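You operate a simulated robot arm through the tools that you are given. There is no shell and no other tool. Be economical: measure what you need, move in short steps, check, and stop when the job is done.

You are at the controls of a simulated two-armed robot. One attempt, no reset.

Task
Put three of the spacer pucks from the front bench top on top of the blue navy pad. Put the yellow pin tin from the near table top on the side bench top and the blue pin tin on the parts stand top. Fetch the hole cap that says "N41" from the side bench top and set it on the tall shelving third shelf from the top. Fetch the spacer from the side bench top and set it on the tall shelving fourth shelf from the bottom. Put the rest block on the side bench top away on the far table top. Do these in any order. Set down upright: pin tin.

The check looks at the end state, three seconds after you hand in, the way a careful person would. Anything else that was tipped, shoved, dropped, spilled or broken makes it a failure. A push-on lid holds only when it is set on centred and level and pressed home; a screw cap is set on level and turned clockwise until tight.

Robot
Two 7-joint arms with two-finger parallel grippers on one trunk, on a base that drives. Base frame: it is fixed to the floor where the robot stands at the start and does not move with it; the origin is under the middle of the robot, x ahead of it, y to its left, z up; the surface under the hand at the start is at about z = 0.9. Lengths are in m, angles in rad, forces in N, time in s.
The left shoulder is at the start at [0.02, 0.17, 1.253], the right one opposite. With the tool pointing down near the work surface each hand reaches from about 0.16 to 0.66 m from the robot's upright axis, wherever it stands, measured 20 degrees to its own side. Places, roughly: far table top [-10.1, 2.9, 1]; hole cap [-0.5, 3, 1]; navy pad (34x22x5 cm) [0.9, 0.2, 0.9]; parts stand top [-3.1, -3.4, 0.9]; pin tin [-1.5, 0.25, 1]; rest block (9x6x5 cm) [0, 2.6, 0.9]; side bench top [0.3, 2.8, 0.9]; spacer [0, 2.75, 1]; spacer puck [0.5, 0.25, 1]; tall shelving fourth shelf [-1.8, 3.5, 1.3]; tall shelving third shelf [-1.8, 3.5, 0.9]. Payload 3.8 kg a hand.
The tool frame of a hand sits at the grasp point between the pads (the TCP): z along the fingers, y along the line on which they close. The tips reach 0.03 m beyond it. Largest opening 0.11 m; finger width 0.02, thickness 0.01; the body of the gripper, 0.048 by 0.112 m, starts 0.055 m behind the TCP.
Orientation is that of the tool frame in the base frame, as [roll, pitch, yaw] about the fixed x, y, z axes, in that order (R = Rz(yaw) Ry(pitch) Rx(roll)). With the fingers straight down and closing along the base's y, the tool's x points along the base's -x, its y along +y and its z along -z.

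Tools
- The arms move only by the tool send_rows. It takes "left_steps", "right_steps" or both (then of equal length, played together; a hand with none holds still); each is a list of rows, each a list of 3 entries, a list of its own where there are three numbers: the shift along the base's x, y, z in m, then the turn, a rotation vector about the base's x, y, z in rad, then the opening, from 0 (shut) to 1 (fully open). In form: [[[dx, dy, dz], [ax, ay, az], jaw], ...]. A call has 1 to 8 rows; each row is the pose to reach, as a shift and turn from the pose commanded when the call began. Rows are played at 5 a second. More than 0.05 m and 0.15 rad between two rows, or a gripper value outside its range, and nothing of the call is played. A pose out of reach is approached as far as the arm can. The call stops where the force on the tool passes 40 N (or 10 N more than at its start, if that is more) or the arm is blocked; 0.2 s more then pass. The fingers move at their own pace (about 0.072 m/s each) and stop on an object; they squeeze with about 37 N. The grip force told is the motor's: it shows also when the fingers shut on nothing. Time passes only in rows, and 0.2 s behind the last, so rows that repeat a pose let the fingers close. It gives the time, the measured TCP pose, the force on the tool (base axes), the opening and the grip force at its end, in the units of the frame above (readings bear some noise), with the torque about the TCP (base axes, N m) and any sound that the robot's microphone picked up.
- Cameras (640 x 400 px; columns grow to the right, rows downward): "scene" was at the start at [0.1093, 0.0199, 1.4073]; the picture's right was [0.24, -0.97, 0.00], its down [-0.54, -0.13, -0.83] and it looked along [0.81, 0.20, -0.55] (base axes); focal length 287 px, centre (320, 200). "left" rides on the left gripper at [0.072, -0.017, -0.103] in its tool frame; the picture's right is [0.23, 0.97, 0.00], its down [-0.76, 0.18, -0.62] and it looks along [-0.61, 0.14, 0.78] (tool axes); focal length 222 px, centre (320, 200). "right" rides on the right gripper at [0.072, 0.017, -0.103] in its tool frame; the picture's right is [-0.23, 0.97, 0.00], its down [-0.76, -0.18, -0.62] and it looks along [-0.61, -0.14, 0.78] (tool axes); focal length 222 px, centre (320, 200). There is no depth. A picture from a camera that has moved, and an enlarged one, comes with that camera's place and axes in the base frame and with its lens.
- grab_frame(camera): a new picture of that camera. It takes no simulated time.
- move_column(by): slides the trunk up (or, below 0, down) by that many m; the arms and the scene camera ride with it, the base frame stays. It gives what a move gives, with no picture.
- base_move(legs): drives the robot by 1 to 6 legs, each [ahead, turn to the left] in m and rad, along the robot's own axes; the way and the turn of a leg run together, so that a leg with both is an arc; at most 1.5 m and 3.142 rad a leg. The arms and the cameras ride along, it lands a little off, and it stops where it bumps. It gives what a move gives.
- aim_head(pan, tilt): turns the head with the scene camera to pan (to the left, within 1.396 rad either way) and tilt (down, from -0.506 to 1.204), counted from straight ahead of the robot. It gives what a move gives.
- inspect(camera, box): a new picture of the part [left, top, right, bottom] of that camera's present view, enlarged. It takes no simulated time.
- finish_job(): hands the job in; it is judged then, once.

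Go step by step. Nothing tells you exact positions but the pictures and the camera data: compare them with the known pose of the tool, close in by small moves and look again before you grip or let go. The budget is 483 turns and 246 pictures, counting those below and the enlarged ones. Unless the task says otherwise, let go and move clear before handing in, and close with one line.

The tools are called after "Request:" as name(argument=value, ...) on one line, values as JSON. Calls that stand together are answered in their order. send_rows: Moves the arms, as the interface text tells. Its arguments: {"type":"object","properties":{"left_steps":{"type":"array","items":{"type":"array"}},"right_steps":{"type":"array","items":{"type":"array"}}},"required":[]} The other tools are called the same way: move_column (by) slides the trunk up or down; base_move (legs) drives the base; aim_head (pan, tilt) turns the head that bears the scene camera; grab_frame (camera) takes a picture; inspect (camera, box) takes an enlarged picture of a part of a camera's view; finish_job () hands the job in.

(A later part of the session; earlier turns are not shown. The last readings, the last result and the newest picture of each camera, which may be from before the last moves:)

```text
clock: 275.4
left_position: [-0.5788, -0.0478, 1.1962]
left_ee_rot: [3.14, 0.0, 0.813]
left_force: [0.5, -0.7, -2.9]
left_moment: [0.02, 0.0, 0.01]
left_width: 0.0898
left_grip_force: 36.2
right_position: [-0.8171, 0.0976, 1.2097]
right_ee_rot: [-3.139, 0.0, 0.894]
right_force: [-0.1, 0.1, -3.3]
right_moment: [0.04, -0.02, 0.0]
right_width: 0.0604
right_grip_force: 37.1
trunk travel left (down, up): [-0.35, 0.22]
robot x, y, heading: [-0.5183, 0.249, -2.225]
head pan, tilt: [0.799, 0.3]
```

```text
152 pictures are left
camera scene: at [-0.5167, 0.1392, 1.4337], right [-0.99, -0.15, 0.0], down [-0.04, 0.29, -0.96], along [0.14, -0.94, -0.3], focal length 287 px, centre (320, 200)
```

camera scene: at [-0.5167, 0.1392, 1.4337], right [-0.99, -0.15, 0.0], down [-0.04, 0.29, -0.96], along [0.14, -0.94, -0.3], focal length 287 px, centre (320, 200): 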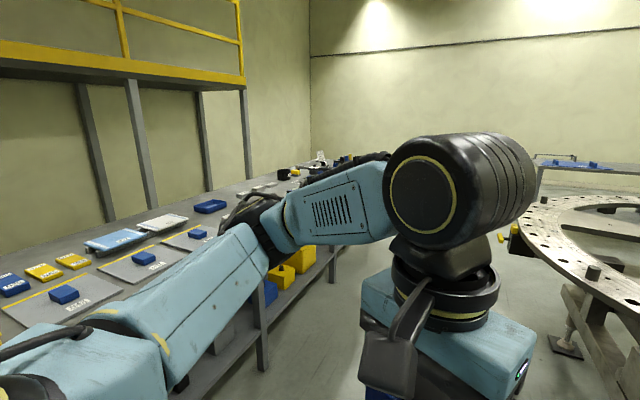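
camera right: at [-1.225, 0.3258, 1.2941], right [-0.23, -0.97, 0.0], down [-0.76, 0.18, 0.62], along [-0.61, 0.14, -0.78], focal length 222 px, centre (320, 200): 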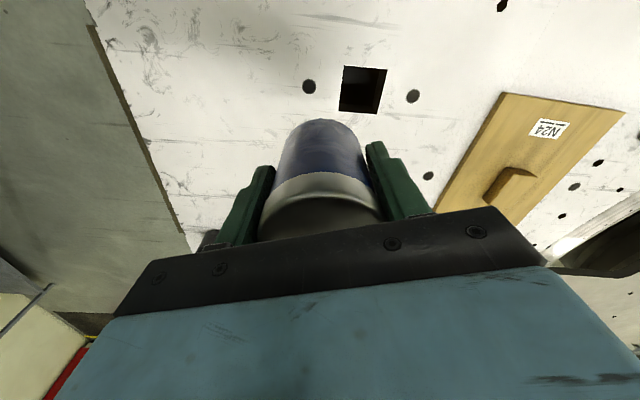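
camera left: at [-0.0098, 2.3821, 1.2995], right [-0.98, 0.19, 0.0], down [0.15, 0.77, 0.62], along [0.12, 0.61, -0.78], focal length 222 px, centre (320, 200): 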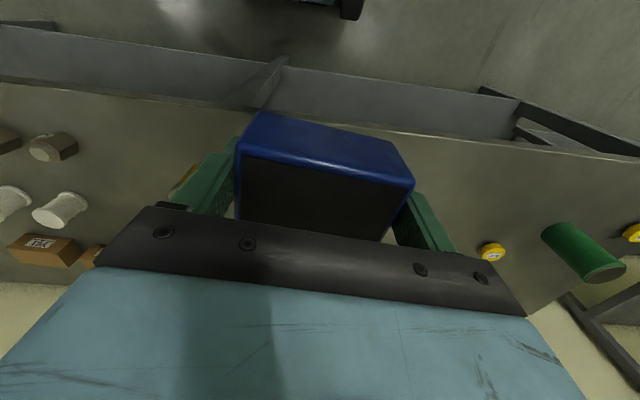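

There is an aisle between the long front bench and the round fixture table. The parts stand shows at the far wall with blue items on it. Driving down the aisle in stages.

Request:
base_move(legs=[[0, 0.517], [1.0, 0], [0.46, 0]])

Request:
aim_head(pan=-0.5, tilt=0.3)

Request:
grab_frame(camera="scene")

```text
clock: 284.4
left_position: [-0.6143, -1.4866, 1.1947]
left_ee_rot: [3.139, -0.001, 1.336]
left_force: [-0.2, 0.0, -3.1]
left_moment: [0.03, -0.01, 0.01]
left_width: 0.0897
left_grip_force: 36.5
right_position: [-0.8942, -1.4774, 1.2105]
right_ee_rot: [-3.14, 0.0, 1.414]
right_force: [0.2, -0.8, -3.9]
right_moment: [0.07, -0.01, 0.01]
right_width: 0.0605
right_grip_force: 36.6
trunk travel left (down, up): [-0.35, 0.22]
robot x, y, heading: [-0.7089, -1.1934, -1.707]
head pan, tilt: [0.799, 0.3]
```

```text
clock: 285.9
left_position: [-0.6145, -1.4853, 1.1953]
left_ee_rot: [3.141, 0.0, 1.334]
left_force: [-1.1, -0.6, -3.3]
left_moment: [0.03, 0.01, 0.02]
left_width: 0.0898
left_grip_force: 36.7
right_position: [-0.8931, -1.4776, 1.2102]
right_ee_rot: [-3.14, 0.0, 1.414]
right_force: [0.5, -1.1, -3.9]
right_moment: [0.01, 0.01, 0.02]
right_width: 0.0603
right_grip_force: 37.3
trunk travel left (down, up): [-0.35, 0.22]
robot x, y, heading: [-0.7104, -1.1988, -1.699]
head pan, tilt: [-0.499, 0.3]
```

```text
151 pictures are left
camera scene: at [-0.7674, -1.2951, 1.4337], right [-0.81, 0.59, 0.0], down [0.17, 0.24, -0.96], along [-0.56, -0.77, -0.3], focal length 287 px, centre (320, 200)
```

scene: 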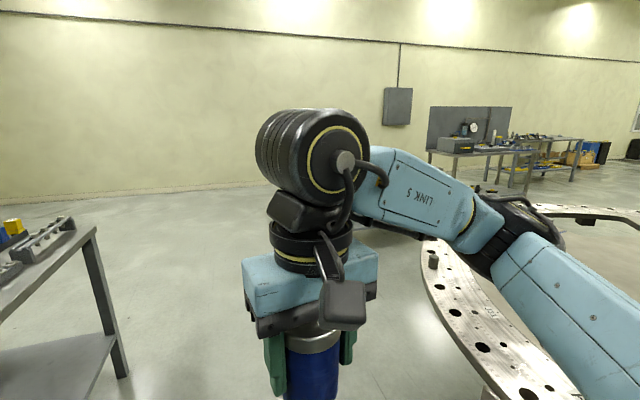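

Clear floor ahead. Continuing to a point with a view of the parts stand.

Request:
base_move(legs=[[0, -0.12], [1.13, 0], [0, -0.84]])

Request:
aim_head(pan=0.0, tilt=0.3)

Request:
grab_frame(camera="scene")

```text
clock: 294.4
left_position: [-1.1642, -2.5333, 1.1958]
left_ee_rot: [3.141, -0.001, 0.386]
left_force: [-1.4, -0.3, -3.5]
left_moment: [-0.01, -0.01, -0.01]
left_width: 0.0898
left_grip_force: 36.8
right_position: [-1.3205, -2.3019, 1.2105]
right_ee_rot: [3.14, 0.001, 0.469]
right_force: [0.7, -0.1, -4.3]
right_moment: [0.02, -0.08, -0.02]
right_width: 0.0603
right_grip_force: 36.7
trunk travel left (down, up): [-0.35, 0.22]
robot x, y, heading: [-0.988, -2.2864, -2.645]
head pan, tilt: [-0.499, 0.3]
```

```text
clock: 295.3
left_position: [-1.1636, -2.5332, 1.1955]
left_ee_rot: [3.14, 0.001, 0.387]
left_force: [0.5, -0.6, -2.6]
left_moment: [0.0, 0.0, 0.01]
left_width: 0.0895
left_grip_force: 37.5
right_position: [-1.3212, -2.3011, 1.2097]
right_ee_rot: [-3.139, 0.0, 0.469]
right_force: [1.3, -0.2, -3.4]
right_moment: [0.01, -0.01, 0.01]
right_width: 0.0602
right_grip_force: 37.2
trunk travel left (down, up): [-0.35, 0.22]
robot x, y, heading: [-0.9891, -2.2873, -2.647]
head pan, tilt: [0.0, 0.3]
```

```text
150 pictures are left
camera scene: at [-1.0858, -2.3408, 1.4337], right [-0.47, 0.88, 0.0], down [0.26, 0.14, -0.96], along [-0.84, -0.45, -0.3], focal length 287 px, centre (320, 200)
```

scene: 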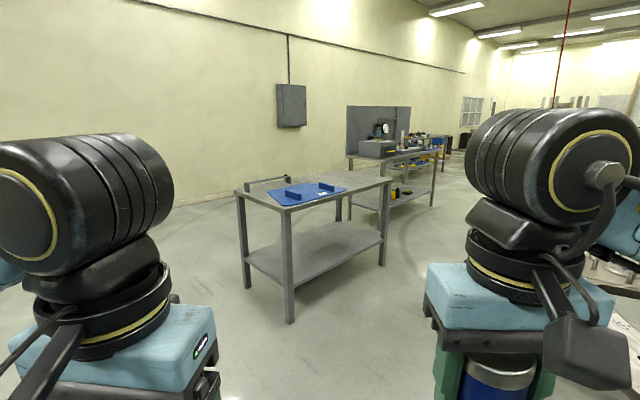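

The parts stand is clear in view: near edge from (-2.33, -3.21) to (-3.32, -2.89), with the right half of its top empty. Driving to face it.

Request:
base_move(legs=[[0, -0.27], [1.0, 0], [0.86, 0], [0, 1.041]])

Request:
aim_head(pan=-0.1, tilt=0.7)

Request:
grab_frame(camera="scene")

```text
clock: 308.2
left_position: [-2.7659, -2.9855, 1.1961]
left_ee_rot: [3.139, 0.0, 1.151]
left_force: [-0.6, 0.7, -2.9]
left_moment: [0.04, 0.0, 0.01]
left_width: 0.0897
left_grip_force: 36.6
right_position: [-3.041, -2.9275, 1.2105]
right_ee_rot: [-3.14, 0.001, 1.23]
right_force: [-0.1, -1.3, -3.7]
right_moment: [0.0, -0.01, 0.01]
right_width: 0.0605
right_grip_force: 37.2
trunk travel left (down, up): [-0.35, 0.22]
robot x, y, heading: [-2.8112, -2.6874, -1.889]
head pan, tilt: [0.0, 0.3]
```

```text
clock: 309.1
left_position: [-2.7659, -2.9858, 1.1965]
left_ee_rot: [3.14, 0.001, 1.151]
left_force: [-0.1, 0.6, -4.1]
left_moment: [0.0, 0.0, 0.03]
left_width: 0.0899
left_grip_force: 37.0
right_position: [-3.0398, -2.9265, 1.2107]
right_ee_rot: [-3.14, -0.001, 1.231]
right_force: [0.0, -0.1, -3.4]
right_moment: [0.03, 0.04, -0.01]
right_width: 0.0607
right_grip_force: 36.8
trunk travel left (down, up): [-0.35, 0.22]
robot x, y, heading: [-2.8069, -2.6844, -1.885]
head pan, tilt: [-0.099, 0.7]
```

```text
149 pictures are left
camera scene: at [-2.8479, -2.7844, 1.3976], right [-0.92, 0.4, 0.0], down [0.26, 0.59, -0.77], along [-0.31, -0.7, -0.64], focal length 287 px, centre (320, 200)
```

scene: 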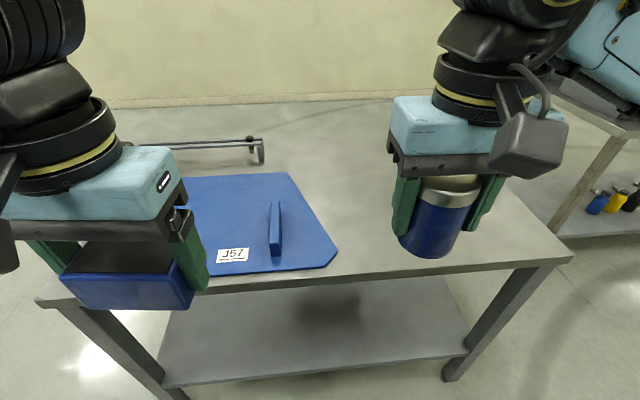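

The free grey area is right of the J57 plate. Placing the blue tin at about (-3.275, -3.13).

Request:
send_rows(right_steps=[[[-0.034, -0.029, 0], [0, 0, 0], 0], [[-0.068, -0.058, 0], [0, 0, 0], 0], [[-0.102, -0.087, 0], [0, 0, 0], 0], [[-0.136, -0.116, 0], [0, 0, 0], 0], [[-0.17, -0.145, 0], [0, 0, 0], 0], [[-0.204, -0.174, 0], [0, 0, 0], 0], [[-0.235, -0.203, 0], [0, 0, 0], 0]])

Request:
send_rows(right_steps=[[[0, 0, -0.04], [0, 0, 0], 0], [[0, 0, -0.08], [0, 0, 0], 0], [[0, 0, -0.12], [0, 0, 0], 0], [[0, 0, -0.16], [0, 0, 0], 0], [[0, 0, -0.2], [0, 0, 0], 0], [[0, 0, -0.23], [0, 0, 0], 0], [[0, 0, -0.245], [0, 0, 0], 0]])

Request:
grab_frame(camera="scene")

```text
clock: 310.7
left_position: [-2.7662, -2.987, 1.1952]
left_ee_rot: [3.141, -0.002, 1.151]
left_force: [-0.1, 0.5, -3.3]
left_moment: [0.02, 0.0, 0.02]
left_width: 0.0896
left_grip_force: 36.4
right_position: [-3.275, -3.1316, 1.2099]
right_ee_rot: [-3.139, -0.002, 1.231]
right_force: [-0.6, -0.4, -3.6]
right_moment: [0.02, -0.02, 0.01]
right_width: 0.0603
right_grip_force: 36.9
trunk travel left (down, up): [-0.35, 0.22]
robot x, y, heading: [-2.8079, -2.682, -1.884]
head pan, tilt: [-0.099, 0.7]
```

```text
clock: 312.3
left_position: [-2.7668, -2.9853, 1.1956]
left_ee_rot: [3.14, 0.0, 1.15]
left_force: [-0.1, 0.2, -3.5]
left_moment: [0.02, -0.01, -0.01]
left_width: 0.0896
left_grip_force: 36.8
right_position: [-3.2766, -3.1297, 0.9647]
right_ee_rot: [-3.14, -0.001, 1.231]
right_force: [-0.7, -0.4, -3.8]
right_moment: [0.04, 0.0, -0.02]
right_width: 0.0604
right_grip_force: 36.9
trunk travel left (down, up): [-0.35, 0.22]
robot x, y, heading: [-2.8086, -2.6839, -1.884]
head pan, tilt: [-0.099, 0.7]
```

```text
148 pictures are left
camera scene: at [-2.8482, -2.7845, 1.3975], right [-0.92, 0.4, 0.0], down [0.26, 0.59, -0.76], along [-0.31, -0.7, -0.64], focal length 287 px, centre (320, 200)
```

scene: 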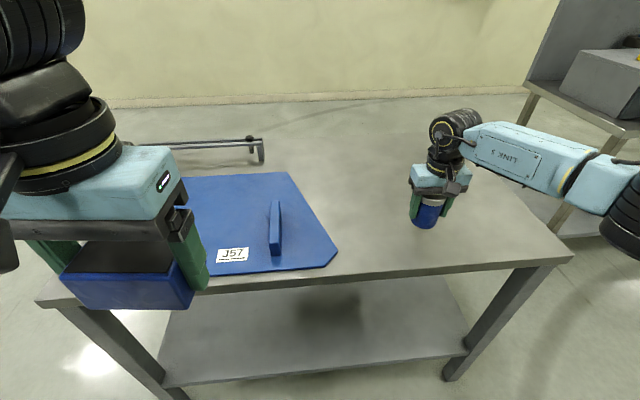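

Good spot. Lowering to contact.

Request:
send_rows(right_steps=[[[0, 0, -0.008], [0, 0, 0], 0], [[0, 0, -0.015], [0, 0, 0], 0], [[0, 0, -0.02], [0, 0, 0], 0]])

Request:
send_rows(right_steps=[[[0, 0, -0.002], [0, 0, 0], 0], [[0, 0, -0.004], [0, 0, 0], 0]])

```text
clock: 313.1
left_position: [-2.7651, -2.986, 1.1962]
left_ee_rot: [3.141, 0.0, 1.149]
left_force: [-1.2, 0.1, -2.6]
left_moment: [-0.01, 0.02, 0.0]
left_width: 0.0899
left_grip_force: 36.8
right_position: [-3.2749, -3.1302, 0.9447]
right_ee_rot: [-3.139, 0.002, 1.232]
right_force: [0.3, 0.6, -3.3]
right_moment: [0.04, -0.03, -0.04]
right_width: 0.0604
right_grip_force: 36.9
trunk travel left (down, up): [-0.35, 0.22]
robot x, y, heading: [-2.8118, -2.6873, -1.89]
head pan, tilt: [-0.099, 0.7]
```

```text
clock: 313.7
left_position: [-2.7649, -2.9863, 1.1965]
left_ee_rot: [3.139, 0.001, 1.149]
left_force: [0.2, 0.4, -3.7]
left_moment: [0.0, 0.04, -0.01]
left_width: 0.0897
left_grip_force: 36.8
right_position: [-3.2753, -3.1301, 0.9414]
right_ee_rot: [3.141, 0.0, 1.229]
right_force: [-0.2, 0.0, -3.5]
right_moment: [0.03, -0.04, -0.02]
right_width: 0.0602
right_grip_force: 37.0
trunk travel left (down, up): [-0.35, 0.22]
robot x, y, heading: [-2.8113, -2.6873, -1.879]
head pan, tilt: [-0.099, 0.7]
```

Request:
send_rows(right_steps=[[[0, 0, -0.002], [0, 0, 0], 0], [[0, 0, -0.004], [0, 0, 0], 0]])

```text
clock: 314.3
left_position: [-2.7665, -2.9871, 1.1958]
left_ee_rot: [3.139, 0.0, 1.151]
left_force: [-0.9, -0.2, -3.0]
left_moment: [0.02, 0.0, 0.01]
left_width: 0.0897
left_grip_force: 37.2
right_position: [-3.2751, -3.13, 0.9377]
right_ee_rot: [-3.139, -0.001, 1.23]
right_force: [0.0, 0.4, -4.8]
right_moment: [0.04, -0.03, 0.0]
right_width: 0.0601
right_grip_force: 37.1
trunk travel left (down, up): [-0.35, 0.22]
robot x, y, heading: [-2.8101, -2.6843, -1.884]
head pan, tilt: [-0.099, 0.7]
```

Request:
send_rows(right_steps=[[[0, 0, -0.002], [0, 0, 0], 0], [[0, 0, -0.003], [0, 0, 0], 0]])

```text
clock: 314.9
left_position: [-2.7658, -2.9862, 1.1952]
left_ee_rot: [-3.142, 0.001, 1.152]
left_force: [0.4, -0.4, -2.6]
left_moment: [0.03, -0.02, 0.0]
left_width: 0.0898
left_grip_force: 36.8
right_position: [-3.2748, -3.1301, 0.9332]
right_ee_rot: [-3.139, 0.001, 1.23]
right_force: [-0.1, 0.3, -3.1]
right_moment: [0.04, -0.03, -0.01]
right_width: 0.0602
right_grip_force: 36.8
trunk travel left (down, up): [-0.35, 0.22]
robot x, y, heading: [-2.8091, -2.684, -1.887]
head pan, tilt: [-0.099, 0.7]
```

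Request:
inspect(camera="scene", box=[370, 150, 490, 240])

Request:
send_rows(right_steps=[[[0, 0, -0.0015], [0, 0, 0], 0], [[0, 0, -0.003], [0, 0, 0], 0]])

```text
4.44 times, centred on (430, 195) of scene
camera zoom: at [-2.8481, -2.7845, 1.3975], right [-0.92, 0.4, 0.0], down [0.26, 0.59, -0.76], along [-0.31, -0.7, -0.64], focal length 1275 px, centre (-169, 222)
```

zoom: 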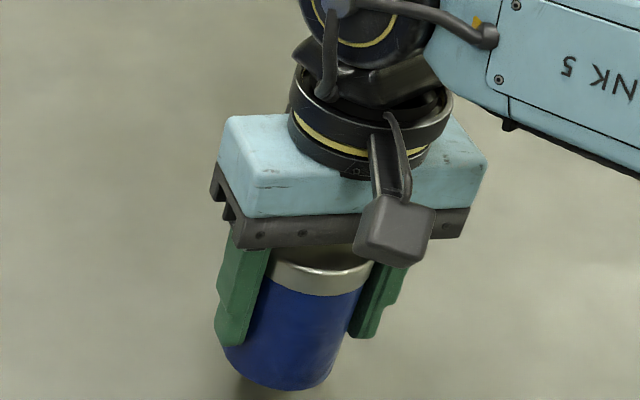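

```text
clock: 315.5
left_position: [-2.7653, -2.9864, 1.1951]
left_ee_rot: [3.139, 0.001, 1.151]
left_force: [-0.3, -0.1, -2.5]
left_moment: [-0.04, -0.02, 0.02]
left_width: 0.0897
left_grip_force: 37.2
right_position: [-3.2756, -3.1304, 0.9319]
right_ee_rot: [-3.14, -0.001, 1.231]
right_force: [1.2, -0.3, -3.5]
right_moment: [0.0, -0.01, 0.0]
right_width: 0.0606
right_grip_force: 36.8
trunk travel left (down, up): [-0.35, 0.22]
robot x, y, heading: [-2.8094, -2.6858, -1.881]
head pan, tilt: [-0.099, 0.7]
```

Still hanging free (bottom about 1 cm below the finger tips). Continuing in small steps.

Request:
send_rows(right_steps=[[[0, 0, -0.003], [0, 0, 0], 0], [[0, 0, -0.006], [0, 0, 0], 0]])

Request:
send_rows(right_steps=[[[0, 0, -0.003], [0, 0, 0], 0], [[0, 0, -0.005], [0, 0, 0], 0]])

```text
clock: 316.1
left_position: [-2.7649, -2.9864, 1.1957]
left_ee_rot: [3.14, -0.001, 1.149]
left_force: [0.3, 0.5, -3.5]
left_moment: [0.04, -0.03, -0.01]
left_width: 0.0894
left_grip_force: 37.0
right_position: [-3.2753, -3.1297, 0.9251]
right_ee_rot: [-3.138, 0.0, 1.231]
right_force: [-0.3, -0.9, -3.9]
right_moment: [0.02, 0.02, 0.02]
right_width: 0.0609
right_grip_force: 36.7
trunk travel left (down, up): [-0.35, 0.22]
robot x, y, heading: [-2.808, -2.6844, -1.884]
head pan, tilt: [-0.099, 0.7]
```

```text
clock: 316.7
left_position: [-2.7668, -2.9854, 1.1954]
left_ee_rot: [3.14, 0.001, 1.15]
left_force: [-0.5, -0.2, -2.6]
left_moment: [0.01, 0.0, 0.03]
left_width: 0.0896
left_grip_force: 36.6
right_position: [-3.2753, -3.1306, 0.92]
right_ee_rot: [-3.139, 0.0, 1.23]
right_force: [-0.1, 0.9, -3.6]
right_moment: [0.0, -0.02, 0.01]
right_width: 0.0603
right_grip_force: 37.4
trunk travel left (down, up): [-0.35, 0.22]
robot x, y, heading: [-2.8097, -2.6841, -1.884]
head pan, tilt: [-0.099, 0.7]
```

Request:
send_rows(right_steps=[[[0, 0, -0.004], [0, 0, 0], 0], [[0, 0, -0.008], [0, 0, 0], 0]])

Request:
grab_frame(camera="right")

```text
clock: 317.3
left_position: [-2.7657, -2.9869, 1.1952]
left_ee_rot: [3.139, 0.0, 1.151]
left_force: [0.0, 1.3, -3.1]
left_moment: [0.04, -0.03, -0.01]
left_width: 0.0898
left_grip_force: 37.1
right_position: [-3.2754, -3.129, 0.9122]
right_ee_rot: [-3.14, -0.001, 1.231]
right_force: [-0.1, 0.0, -4.0]
right_moment: [0.07, -0.04, 0.01]
right_width: 0.0606
right_grip_force: 36.9
trunk travel left (down, up): [-0.35, 0.22]
robot x, y, heading: [-2.8083, -2.6829, -1.885]
head pan, tilt: [-0.099, 0.7]
```

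```text
146 pictures are left
camera right: at [-3.2352, -3.0668, 1.0151], right [0.84, -0.54, 0.0], down [-0.42, -0.66, 0.62], along [-0.34, -0.52, -0.78], focal length 222 px, centre (320, 200)
```

right: 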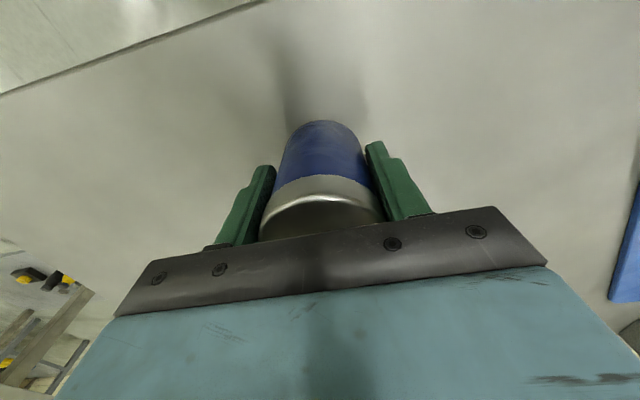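

Parallax puts this top at z≈.87, so contact should be very near.

Request:
send_rows(right_steps=[[[0, 0, -0.002], [0, 0, 0], 0], [[0, 0, -0.004], [0, 0, 0], 0]])

Request:
send_rows(right_steps=[[[0, 0, -0.002], [0, 0, 0], 0], [[0, 0, -0.003], [0, 0, 0], 0]])

```text
clock: 317.9
left_position: [-2.7643, -2.9848, 1.1966]
left_ee_rot: [3.141, 0.002, 1.151]
left_force: [0.0, 0.3, -2.8]
left_moment: [0.0, 0.02, 0.0]
left_width: 0.0898
left_grip_force: 37.0
right_position: [-3.2745, -3.1298, 0.9117]
right_ee_rot: [-3.14, 0.005, 1.229]
right_force: [-2.4, 1.6, 16.1]
right_moment: [0.34, 0.57, -0.04]
right_width: 0.0608
right_grip_force: 36.3
trunk travel left (down, up): [-0.35, 0.22]
robot x, y, heading: [-2.8086, -2.688, -1.885]
head pan, tilt: [-0.099, 0.7]
```

```text
clock: 318.5
left_position: [-2.7645, -2.9845, 1.1953]
left_ee_rot: [3.141, 0.002, 1.149]
left_force: [-0.2, -0.5, -2.9]
left_moment: [0.05, -0.03, -0.02]
left_width: 0.0897
left_grip_force: 37.5
right_position: [-3.2753, -3.1306, 0.9091]
right_ee_rot: [3.141, 0.007, 1.228]
right_force: [-4.2, -0.7, 26.7]
right_moment: [-0.24, 0.03, -0.14]
right_width: 0.0604
right_grip_force: 36.7
trunk travel left (down, up): [-0.35, 0.22]
robot x, y, heading: [-2.8097, -2.6833, -1.885]
head pan, tilt: [-0.099, 0.7]
```

Contact. Release and rise straight up.

Request:
send_rows(right_steps=[[[0, 0, 0.002], [0, 0, 0], 0.85], [[0, 0, 0.002], [0, 0, 0], 0.85], [[0, 0, 0.002], [0, 0, 0], 0.9], [[0, 0, 0.03], [0, 0, 0], 0.9], [[0, 0, 0.07], [0, 0, 0], 0.9], [[0, 0, 0.11], [0, 0, 0], 0.9], [[0, 0, 0.15], [0, 0, 0], 0.9], [[0, 0, 0.19], [0, 0, 0], 0.9]])

Request:
send_rows(right_steps=[[[0.034, 0.029, 0.02], [0, 0, 0], 0.9], [[0.068, 0.058, 0.04], [0, 0, 0], 0.9], [[0.102, 0.087, 0.06], [0, 0, 0], 0.9], [[0.136, 0.116, 0.08], [0, 0, 0], 0.9], [[0.17, 0.145, 0.1], [0, 0, 0], 0.9], [[0.195, 0.174, 0.11], [0, 0, 0], 0.9]])

Request:
grab_frame(camera="scene")

```text
clock: 320.3
left_position: [-2.7653, -2.9858, 1.1961]
left_ee_rot: [-3.141, -0.001, 1.149]
left_force: [-0.5, 0.1, -3.3]
left_moment: [0.03, 0.03, 0.0]
left_width: 0.0899
left_grip_force: 37.3
right_position: [-3.2752, -3.1304, 1.0963]
right_ee_rot: [-3.141, 0.0, 1.232]
right_force: [-0.9, 0.3, 0.4]
right_moment: [0.0, 0.01, -0.01]
right_width: 0.099
right_grip_force: 0.0
trunk travel left (down, up): [-0.35, 0.22]
robot x, y, heading: [-2.8054, -2.6841, -1.881]
head pan, tilt: [-0.099, 0.7]
```

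```text
clock: 321.7
left_position: [-2.7639, -2.9852, 1.1964]
left_ee_rot: [3.141, 0.0, 1.152]
left_force: [1.0, 1.3, -2.3]
left_moment: [0.02, -0.02, 0.02]
left_width: 0.0899
left_grip_force: 36.7
right_position: [-3.0805, -2.9558, 1.2052]
right_ee_rot: [-3.14, 0.0, 1.228]
right_force: [0.3, 0.2, 0.4]
right_moment: [-0.01, -0.01, 0.01]
right_width: 0.0988
right_grip_force: 0.1
trunk travel left (down, up): [-0.35, 0.22]
robot x, y, heading: [-2.8103, -2.6854, -1.885]
head pan, tilt: [-0.099, 0.7]
```

```text
145 pictures are left
camera scene: at [-2.8475, -2.7837, 1.3976], right [-0.92, 0.4, 0.0], down [0.26, 0.59, -0.77], along [-0.31, -0.7, -0.64], focal length 287 px, centre (320, 200)
```

scene: 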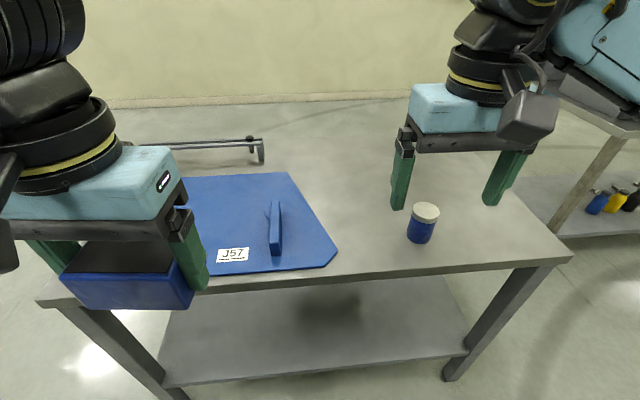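

The blue tin stands upright on the parts stand. Next, the far table at about (-10.1, 2.9): back off and look that way.

Request:
base_move(legs=[[-0.3, 0], [0, -1.5]])

Request:
aim_head(pan=0.0, tilt=0.2)

Request:
grab_frame(camera="scene")

Request:
aim_head(pan=-0.7, tilt=0.2)

Request:
grab_frame(camera="scene")

```text
clock: 327.4
left_position: [-3.0141, -2.4646, 1.1952]
left_ee_rot: [3.14, -0.001, -0.352]
left_force: [0.2, 0.4, -3.0]
left_moment: [-0.03, -0.03, 0.0]
left_width: 0.0896
left_grip_force: 37.2
right_position: [-3.0061, -2.1485, 1.2055]
right_ee_rot: [-3.14, -0.001, -0.27]
right_force: [-0.1, 0.0, -0.2]
right_moment: [0.02, 0.01, 0.0]
right_width: 0.0993
right_grip_force: 0.0
trunk travel left (down, up): [-0.35, 0.22]
robot x, y, heading: [-2.7177, -2.3991, 2.894]
head pan, tilt: [-0.099, 0.7]
```

```text
clock: 328.3
left_position: [-3.0139, -2.466, 1.1946]
left_ee_rot: [3.14, -0.001, -0.351]
left_force: [0.7, -0.3, -2.1]
left_moment: [-0.02, -0.02, -0.01]
left_width: 0.0896
left_grip_force: 37.7
right_position: [-3.0056, -2.1498, 1.2061]
right_ee_rot: [-3.141, 0.002, -0.271]
right_force: [0.0, -0.2, -0.3]
right_moment: [0.04, -0.05, 0.03]
right_width: 0.0986
right_grip_force: 0.1
trunk travel left (down, up): [-0.35, 0.22]
robot x, y, heading: [-2.7163, -2.4018, 2.896]
head pan, tilt: [0.0, 0.201]
```

```text
144 pictures are left
camera scene: at [-2.8255, -2.3749, 1.4429], right [0.24, 0.97, 0.0], down [0.19, -0.05, -0.98], along [-0.95, 0.24, -0.2], focal length 287 px, centre (320, 200)
```

scene: 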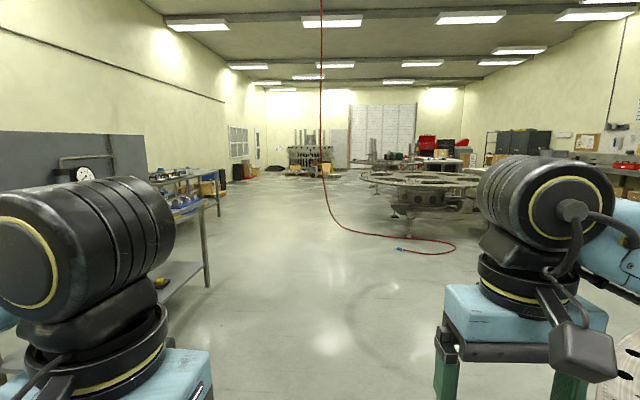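

```text
clock: 329.4
left_position: [-3.0138, -2.4658, 1.1962]
left_ee_rot: [3.14, 0.0, -0.351]
left_force: [-0.6, -0.3, -2.5]
left_moment: [-0.03, -0.02, 0.01]
left_width: 0.0899
left_grip_force: 36.5
right_position: [-3.0064, -2.1483, 1.2068]
right_ee_rot: [-3.14, 0.001, -0.272]
right_force: [0.8, 0.6, -0.3]
right_moment: [-0.01, -0.03, 0.01]
right_width: 0.099
right_grip_force: 0.1
trunk travel left (down, up): [-0.35, 0.22]
robot x, y, heading: [-2.7197, -2.3988, 2.896]
head pan, tilt: [-0.7, 0.201]
```

```text
143 pictures are left
camera scene: at [-2.7897, -2.3221, 1.443], right [0.81, 0.59, 0.0], down [0.12, -0.16, -0.98], along [-0.57, 0.79, -0.2], focal length 287 px, centre (320, 200)
```

scene: 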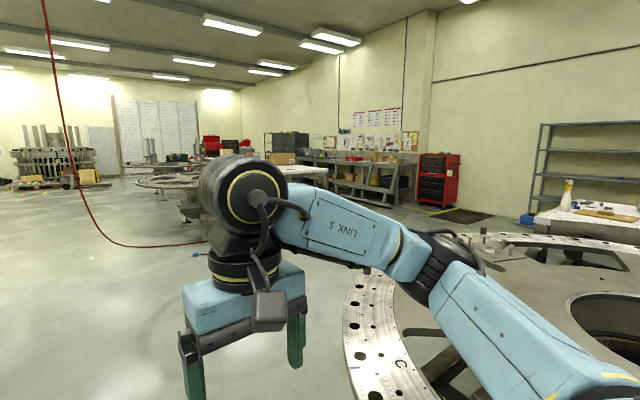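

The far table should be past the second round table to the west-northwest. A red hose lies on the floor near there, so I'll go round: west first, then north between the fixture tables, and look again.

Request:
base_move(legs=[[0, 0.03], [0.8, 0], [0.82, 0], [0, -1.23], [1.0, 0]])

Request:
aim_head(pan=0.9, tilt=0.25)

Request:
grab_frame(camera="scene")

Request:
aim_head(pan=0.0, tilt=0.25)

Request:
grab_frame(camera="scene")

```text
clock: 345.9
left_position: [-4.5978, -0.809, 1.1958]
left_ee_rot: [-3.142, -0.001, -1.548]
left_force: [-0.8, -0.5, -2.7]
left_moment: [0.0, -0.03, -0.01]
left_width: 0.0897
left_grip_force: 37.4
right_position: [-4.3003, -0.6996, 1.2064]
right_ee_rot: [-3.14, 0.0, -1.467]
right_force: [0.5, -0.3, 0.1]
right_moment: [0.04, 0.0, 0.01]
right_width: 0.0987
right_grip_force: 0.0
trunk travel left (down, up): [-0.35, 0.22]
robot x, y, heading: [-4.4334, -1.0611, 1.7]
head pan, tilt: [-0.7, 0.201]
```

```text
clock: 347.5
left_position: [-4.5997, -0.8096, 1.1969]
left_ee_rot: [3.14, -0.001, -1.548]
left_force: [0.3, 0.5, -2.2]
left_moment: [-0.02, -0.01, 0.02]
left_width: 0.0897
left_grip_force: 37.2
right_position: [-4.3008, -0.7001, 1.2063]
right_ee_rot: [-3.14, 0.002, -1.468]
right_force: [-0.1, -0.3, 0.4]
right_moment: [-0.01, -0.01, 0.02]
right_width: 0.0989
right_grip_force: 0.0
trunk travel left (down, up): [-0.35, 0.22]
robot x, y, heading: [-4.4319, -1.0627, 1.7]
head pan, tilt: [0.901, 0.25]
```

```text
142 pictures are left
camera scene: at [-4.5107, -0.9945, 1.4384], right [0.52, 0.86, 0.0], down [0.21, -0.13, -0.97], along [-0.83, 0.5, -0.25], focal length 287 px, centre (320, 200)
```

scene: 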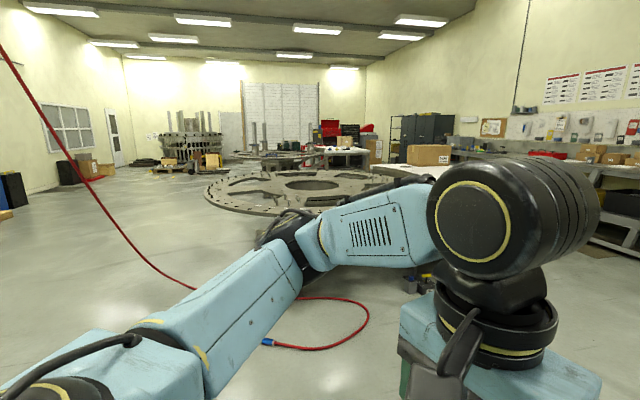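

```text
clock: 348.7
left_position: [-4.5987, -0.8087, 1.1967]
left_ee_rot: [3.14, 0.0, -1.548]
left_force: [0.3, 0.5, -2.8]
left_moment: [-0.03, -0.01, 0.0]
left_width: 0.0899
left_grip_force: 36.7
right_position: [-4.3, -0.7, 1.2052]
right_ee_rot: [-3.14, 0.0, -1.467]
right_force: [0.0, -0.7, -0.2]
right_moment: [-0.01, 0.01, -0.03]
right_width: 0.0989
right_grip_force: 0.0
trunk travel left (down, up): [-0.35, 0.22]
robot x, y, heading: [-4.4268, -1.0605, 1.702]
head pan, tilt: [0.0, 0.25]
```

```text
141 pictures are left
camera scene: at [-4.4427, -0.9501, 1.4384], right [0.99, 0.13, 0.0], down [0.03, -0.24, -0.97], along [-0.12, 0.96, -0.25], focal length 287 px, centre (320, 200)
```

scene: 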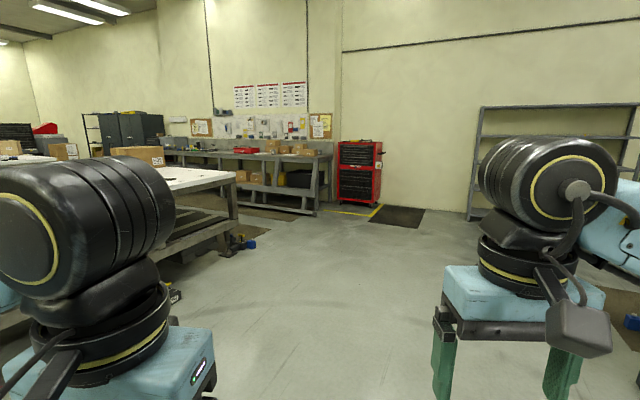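

The far table shows beyond the second fixture ring. I'll take the north corridor between the white table and the wall workbench, going north first.

Request:
base_move(legs=[[0, -0.04], [1.2, 0], [1.2, 0], [1.15, 0], [0, 1.45]])

Request:
aim_head(pan=0.0, tilt=0.25)

Request:
grab_frame(camera="scene")

```text
clock: 369.9
left_position: [-5.0183, 2.3537, 1.1964]
left_ee_rot: [3.139, 0.001, -0.124]
left_force: [-0.6, 0.2, -4.1]
left_moment: [0.01, -0.01, -0.02]
left_width: 0.0897
left_grip_force: 37.2
right_position: [-5.082, 2.6647, 1.2059]
right_ee_rot: [-3.139, -0.001, -0.043]
right_force: [0.1, -0.4, 0.6]
right_moment: [-0.01, 0.02, -0.01]
right_width: 0.099
right_grip_force: 0.1
trunk travel left (down, up): [-0.35, 0.22]
robot x, y, heading: [-4.7409, 2.4816, 3.126]
head pan, tilt: [0.0, 0.25]
```

```text
clock: 370.6
left_position: [-5.018, 2.3534, 1.1959]
left_ee_rot: [3.139, 0.001, -0.123]
left_force: [0.0, 0.2, -1.8]
left_moment: [-0.01, -0.02, 0.01]
left_width: 0.0897
left_grip_force: 37.3
right_position: [-5.0819, 2.6639, 1.2063]
right_ee_rot: [-3.139, 0.002, -0.044]
right_force: [-0.4, -0.9, -0.4]
right_moment: [-0.02, 0.02, -0.02]
right_width: 0.0989
right_grip_force: 0.1
trunk travel left (down, up): [-0.35, 0.22]
robot x, y, heading: [-4.7461, 2.4809, 3.125]
head pan, tilt: [0.0, 0.25]
```

```text
140 pictures are left
camera scene: at [-4.8548, 2.4835, 1.4384], right [0.02, 1.0, 0.0], down [0.25, 0.0, -0.97], along [-0.97, 0.02, -0.25], focal length 287 px, centre (320, 200)
```

scene: 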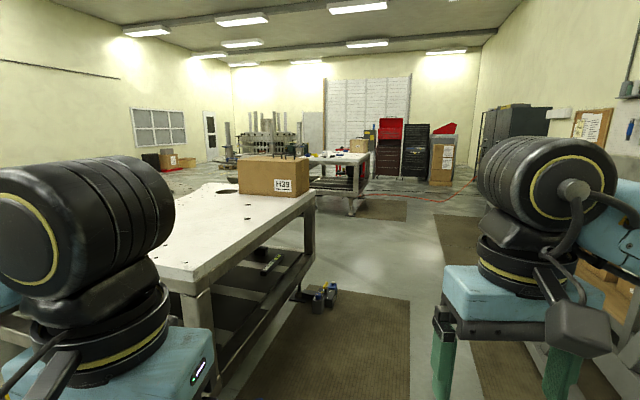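

Corridor is visible; the far table is straight on past the white table with the H39 box. Advancing along the corridor's midline.

Request:
base_move(legs=[[0, -0.46], [0.85, 0], [0, 0.19], [1.0, 0], [0.77, 0], [0, 0.3]])

Request:
grab_frame(camera="scene")

```text
clock: 386.6
left_position: [-7.4652, 3.2172, 1.1956]
left_ee_rot: [-3.141, 0.001, -0.081]
left_force: [-0.3, 0.2, -4.1]
left_moment: [-0.01, -0.01, -0.01]
left_width: 0.0898
left_grip_force: 36.9
right_position: [-7.5422, 3.5253, 1.2066]
right_ee_rot: [-3.141, 0.0, -0.001]
right_force: [-0.3, 0.0, 0.5]
right_moment: [0.01, 0.01, -0.04]
right_width: 0.0989
right_grip_force: 0.0
trunk travel left (down, up): [-0.35, 0.22]
robot x, y, heading: [-7.1957, 3.3562, -3.116]
head pan, tilt: [0.0, 0.25]
```

```text
139 pictures are left
camera scene: at [-7.3077, 3.3544, 1.4384], right [-0.02, 1.0, 0.0], down [0.25, 0.01, -0.97], along [-0.97, -0.02, -0.25], focal length 287 px, centre (320, 200)
```

scene: 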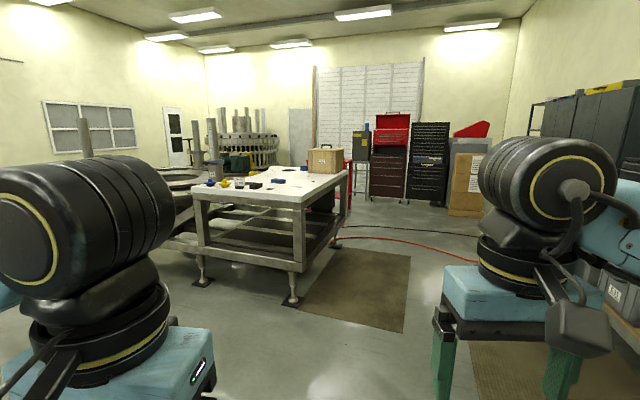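

The far table is in clear view, with its east edge from (-9.38, 2.37) to (-9.04, 3.19). Zooming in on what is on top.

Request:
inspect(camera="scene", box=[180, 130, 370, 250])

```text
3.33 times, centred on (275, 190) of scene
camera zoom: at [-7.3077, 3.3544, 1.4384], right [-0.02, 1.0, 0.0], down [0.25, 0.01, -0.97], along [-0.97, -0.02, -0.25], focal length 956 px, centre (470, 233)
```

zoom: 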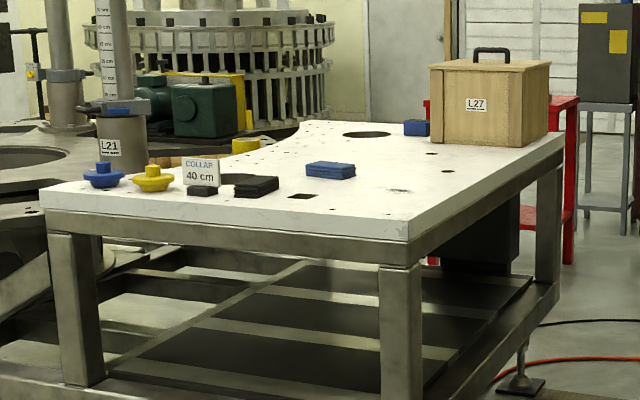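

There's free space at the near right part of the top. Driving to face that edge.

Request:
base_move(legs=[[0, 0.284], [1.0, 0], [0.495, 0], [0, -0.636]])

Request:
aim_head(pan=0.0, tilt=0.6)

Request:
grab_frame(camera="scene")

```text
clock: 397.0
left_position: [-8.9239, 2.8672, 1.1954]
left_ee_rot: [3.14, 0.0, -0.435]
left_force: [-0.2, -0.1, -1.6]
left_moment: [-0.02, 0.03, -0.04]
left_width: 0.0897
left_grip_force: 37.3
right_position: [-8.889, 3.1822, 1.2053]
right_ee_rot: [3.141, 0.001, -0.355]
right_force: [0.5, 0.2, -0.2]
right_moment: [0.0, -0.01, 0.01]
right_width: 0.099
right_grip_force: 0.1
trunk travel left (down, up): [-0.35, 0.22]
robot x, y, heading: [-8.6232, 2.9036, 2.817]
head pan, tilt: [0.0, 0.25]
```

```text
clock: 397.8
left_position: [-8.9232, 2.8675, 1.1957]
left_ee_rot: [3.139, -0.001, -0.433]
left_force: [0.2, -0.3, -3.4]
left_moment: [0.0, -0.01, -0.01]
left_width: 0.0897
left_grip_force: 37.3
right_position: [-8.8901, 3.1818, 1.2065]
right_ee_rot: [-3.139, 0.0, -0.355]
right_force: [-0.8, -0.1, 0.4]
right_moment: [-0.01, -0.03, 0.03]
right_width: 0.0986
right_grip_force: 0.0
trunk travel left (down, up): [-0.35, 0.22]
robot x, y, heading: [-8.6171, 2.906, 2.815]
head pan, tilt: [0.0, 0.6]
```

```text
137 pictures are left
camera scene: at [-8.7232, 2.94, 1.4063], right [0.32, 0.95, 0.0], down [0.53, -0.18, -0.83], along [-0.78, 0.27, -0.56], focal length 287 px, centre (320, 200)
```

scene: 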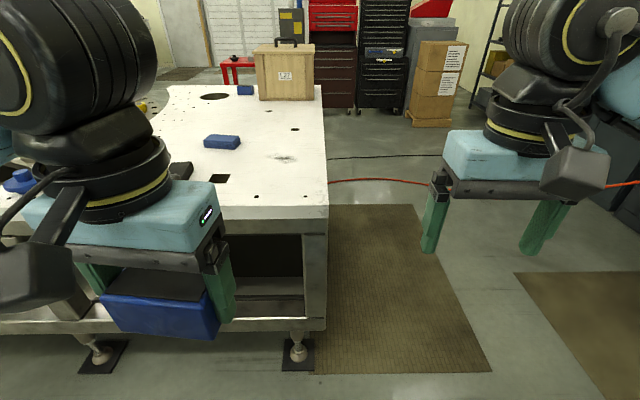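

The table edge is about 0.68 m ahead, so I'll go 0.3 m forward and recheck.

Request:
base_move(legs=[[0.3, 0]])

Request:
aim_head(pan=0.0, tilt=0.8)

Request:
grab_frame(camera="scene")

Request:
grab_frame(camera="left")

```text
clock: 399.9
left_position: [-9.2086, 2.9626, 1.1974]
left_ee_rot: [3.141, -0.002, -0.432]
left_force: [0.5, 0.6, -3.1]
left_moment: [-0.01, 0.0, 0.02]
left_width: 0.0896
left_grip_force: 37.1
right_position: [-9.1756, 3.2785, 1.2072]
right_ee_rot: [-3.141, -0.001, -0.35]
right_force: [-0.9, -0.5, 0.6]
right_moment: [0.0, -0.06, -0.01]
right_width: 0.0987
right_grip_force: 0.1
trunk travel left (down, up): [-0.35, 0.22]
robot x, y, heading: [-8.9076, 3.0049, 2.823]
head pan, tilt: [0.0, 0.6]
```

```text
clock: 400.6
left_position: [-9.2085, 2.9622, 1.1956]
left_ee_rot: [3.138, -0.002, -0.433]
left_force: [0.4, -0.2, -2.4]
left_moment: [0.0, 0.0, -0.02]
left_width: 0.0894
left_grip_force: 36.9
right_position: [-9.1758, 3.2776, 1.2054]
right_ee_rot: [-3.141, -0.001, -0.351]
right_force: [0.4, 0.4, 0.6]
right_moment: [0.02, 0.02, 0.0]
right_width: 0.0989
right_grip_force: 0.0
trunk travel left (down, up): [-0.35, 0.22]
robot x, y, heading: [-8.9091, 3.0051, 2.824]
head pan, tilt: [0.0, 0.799]
```

```text
136 pictures are left
camera scene: at [-9.0012, 3.0339, 1.3894], right [0.32, 0.95, 0.0], down [0.68, -0.23, -0.7], along [-0.66, 0.22, -0.72], focal length 287 px, centre (320, 200)
```

scene: 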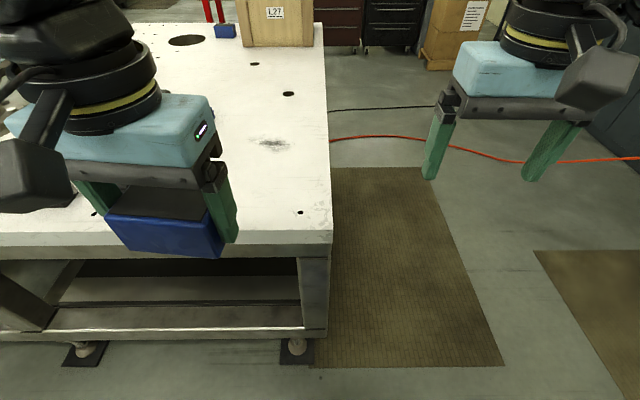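

```text
135 pictures are left
camera left: at [-9.1346, 2.9478, 1.2991], right [-0.2, -0.98, 0.0], down [-0.77, 0.16, 0.62], along [-0.61, 0.12, -0.78], focal length 222 px, centre (320, 200)
```

left: 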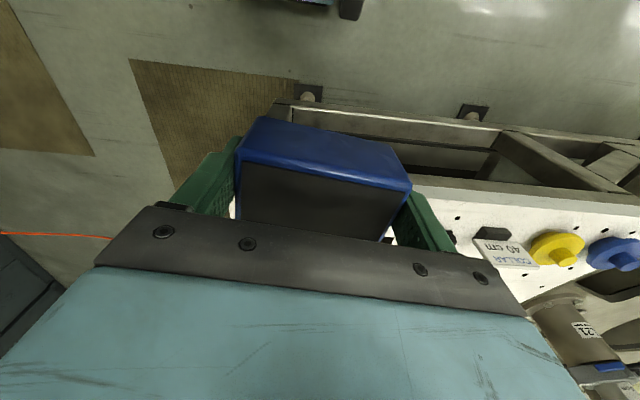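

The corner is at about (-9.31, 3.16). The target spot (-9.48, 3.06) is within reach of the left hand from here. Moving over it and looking.

Request:
send_rows(left_steps=[[[-0.04, 0.014, 0], [0, 0, 0], 0], [[-0.08, 0.028, 0], [0, 0, 0], 0], [[-0.12, 0.042, 0], [0, 0, 0], 0], [[-0.16, 0.056, 0], [0, 0, 0], 0], [[-0.2, 0.07, 0], [0, 0, 0], 0], [[-0.235, 0.084, -0.01], [0, 0, 0.04], 0], [[-0.27, 0.097, -0.03], [0, 0, 0.08], 0]])

Request:
grab_frame(camera="scene")

Request:
grab_frame(camera="left")

```text
clock: 402.2
left_position: [-9.4796, 3.0601, 1.1653]
left_ee_rot: [3.141, 0.0, -0.352]
left_force: [-0.1, 0.4, -2.9]
left_moment: [-0.01, 0.01, -0.02]
left_width: 0.0894
left_grip_force: 37.1
right_position: [-9.1759, 3.2779, 1.2058]
right_ee_rot: [-3.14, 0.001, -0.351]
right_force: [-0.8, 0.1, 0.6]
right_moment: [0.0, -0.03, 0.02]
right_width: 0.099
right_grip_force: 0.1
trunk travel left (down, up): [-0.35, 0.22]
robot x, y, heading: [-8.9049, 3.0014, 2.817]
head pan, tilt: [0.0, 0.799]
```

```text
134 pictures are left
camera scene: at [-9.0023, 3.0348, 1.3892], right [0.32, 0.95, 0.0], down [0.68, -0.23, -0.7], along [-0.66, 0.22, -0.72], focal length 287 px, centre (320, 200)
```

scene: 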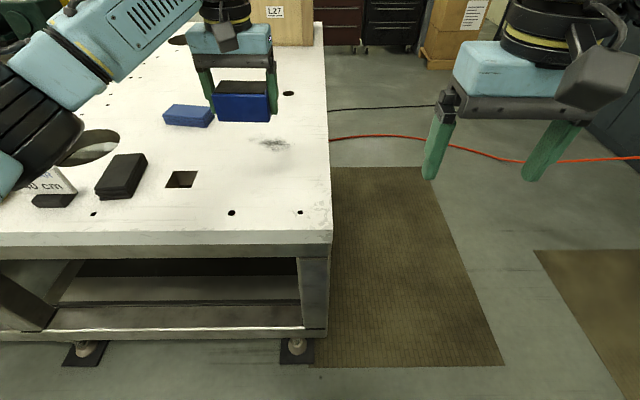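

```text
133 pictures are left
camera left: at [-9.4038, 3.0513, 1.2678], right [-0.12, -0.99, 0.0], down [-0.78, 0.1, 0.62], along [-0.62, 0.07, -0.78], focal length 222 px, centre (320, 200)
```

left: 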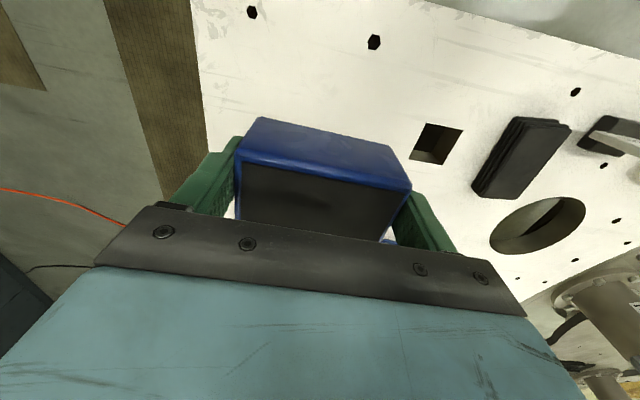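

The spot is clear. Lowering, then creeping to contact.

Request:
send_rows(left_steps=[[[0, 0, -0.04], [0, 0, 0], 0], [[0, 0, -0.08], [0, 0, 0], 0], [[0, 0, -0.11], [0, 0, 0], 0], [[0, 0, -0.13], [0, 0, 0], 0]])

Request:
send_rows(left_steps=[[[0, 0, -0.005], [0, 0, 0], 0], [[0, 0, -0.01], [0, 0, 0], 0], [[0, 0, -0.014], [0, 0, 0], 0]])

Request:
grab_frame(camera="scene")

```text
clock: 403.2
left_position: [-9.4787, 3.0609, 1.0345]
left_ee_rot: [3.139, 0.0, -0.353]
left_force: [-0.2, -0.1, -3.5]
left_moment: [-0.01, -0.04, 0.05]
left_width: 0.0897
left_grip_force: 37.2
right_position: [-9.1756, 3.2787, 1.2068]
right_ee_rot: [-3.14, -0.001, -0.35]
right_force: [0.1, 0.1, -0.4]
right_moment: [0.0, 0.01, 0.0]
right_width: 0.0991
right_grip_force: 0.1
trunk travel left (down, up): [-0.35, 0.22]
robot x, y, heading: [-8.9065, 3.0032, 2.817]
head pan, tilt: [0.0, 0.799]
```

```text
clock: 404.0
left_position: [-9.4787, 3.0596, 1.0203]
left_ee_rot: [3.138, -0.001, -0.353]
left_force: [-0.1, 1.4, -3.2]
left_moment: [0.01, -0.03, -0.01]
left_width: 0.0899
left_grip_force: 37.1
right_position: [-9.1761, 3.2786, 1.2064]
right_ee_rot: [-3.139, 0.0, -0.35]
right_force: [-1.0, -0.8, -0.5]
right_moment: [-0.01, 0.07, 0.02]
right_width: 0.0989
right_grip_force: 0.1
trunk travel left (down, up): [-0.35, 0.22]
robot x, y, heading: [-8.9078, 3.0046, 2.815]
head pan, tilt: [0.0, 0.799]
```

```text
132 pictures are left
camera scene: at [-9.0016, 3.0341, 1.3893], right [0.32, 0.95, 0.0], down [0.68, -0.23, -0.7], along [-0.66, 0.22, -0.72], focal length 287 px, centre (320, 200)
```

scene: 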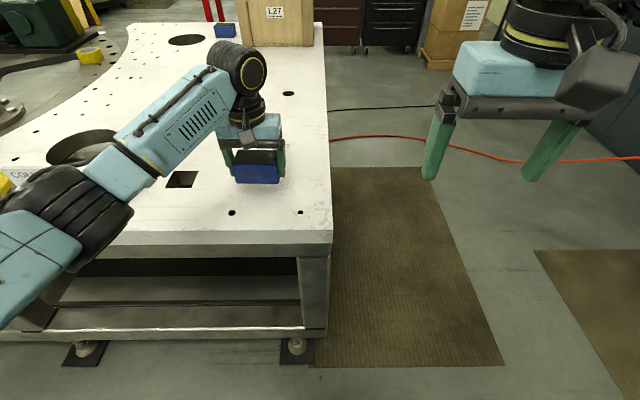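

Request:
send_rows(left_steps=[[[0, 0, -0.006], [0, 0, 0], 0], [[0, 0, -0.012], [0, 0, 0], 0], [[0, 0, -0.016], [0, 0, 0], 0]])

Request:
send_rows(left_steps=[[[0, 0, -0.003], [0, 0, 0], 0], [[0, 0, -0.006], [0, 0, 0], 0]])

```text
clock: 404.8
left_position: [-9.4787, 3.0596, 1.0057]
left_ee_rot: [3.141, -0.001, -0.352]
left_force: [-0.3, 0.6, -3.4]
left_moment: [-0.01, -0.01, 0.0]
left_width: 0.0895
left_grip_force: 36.7
right_position: [-9.1754, 3.2784, 1.2056]
right_ee_rot: [-3.139, -0.001, -0.35]
right_force: [0.2, -0.2, 0.1]
right_moment: [0.02, -0.01, 0.0]
right_width: 0.0988
right_grip_force: 0.0
trunk travel left (down, up): [-0.35, 0.22]
robot x, y, heading: [-8.9072, 3.0031, 2.811]
head pan, tilt: [0.0, 0.799]
```

```text
clock: 405.4
left_position: [-9.4797, 3.0594, 0.9996]
left_ee_rot: [3.139, 0.001, -0.352]
left_force: [-0.1, 0.9, -2.3]
left_moment: [-0.05, 0.0, 0.01]
left_width: 0.0896
left_grip_force: 36.8
right_position: [-9.1759, 3.278, 1.2062]
right_ee_rot: [-3.139, 0.0, -0.351]
right_force: [0.4, -0.8, 1.0]
right_moment: [0.03, 0.0, 0.02]
right_width: 0.0992
right_grip_force: 0.1
trunk travel left (down, up): [-0.35, 0.22]
robot x, y, heading: [-8.9049, 3.0019, 2.816]
head pan, tilt: [0.0, 0.799]
```

Request:
send_rows(left_steps=[[[0, 0, -0.002], [0, 0, 0], 0], [[0, 0, -0.004], [0, 0, 0], 0]])

Request:
send_rows(left_steps=[[[0, 0, -0.002], [0, 0, 0], 0], [[0, 0, -0.004], [0, 0, 0], 0]])

```text
clock: 406.0
left_position: [-9.4783, 3.0602, 0.9947]
left_ee_rot: [3.139, -0.001, -0.353]
left_force: [-0.1, 0.3, -2.9]
left_moment: [-0.05, -0.02, 0.03]
left_width: 0.0896
left_grip_force: 36.7
right_position: [-9.1756, 3.2777, 1.2063]
right_ee_rot: [-3.14, 0.0, -0.351]
right_force: [-0.5, 0.6, -0.1]
right_moment: [0.0, 0.05, -0.01]
right_width: 0.0988
right_grip_force: 0.1
trunk travel left (down, up): [-0.35, 0.22]
robot x, y, heading: [-8.9075, 3.0016, 2.819]
head pan, tilt: [0.0, 0.799]
```

```text
clock: 406.6
left_position: [-9.4799, 3.0596, 0.9913]
left_ee_rot: [3.14, 0.0, -0.353]
left_force: [-0.2, 0.2, -3.4]
left_moment: [-0.02, -0.02, 0.01]
left_width: 0.0894
left_grip_force: 37.2
right_position: [-9.1757, 3.278, 1.2057]
right_ee_rot: [-3.139, -0.001, -0.351]
right_force: [0.3, -0.6, 0.9]
right_moment: [0.01, 0.01, -0.02]
right_width: 0.0988
right_grip_force: 0.1
trunk travel left (down, up): [-0.35, 0.22]
robot x, y, heading: [-8.9064, 3.0021, 2.817]
head pan, tilt: [0.0, 0.799]
```

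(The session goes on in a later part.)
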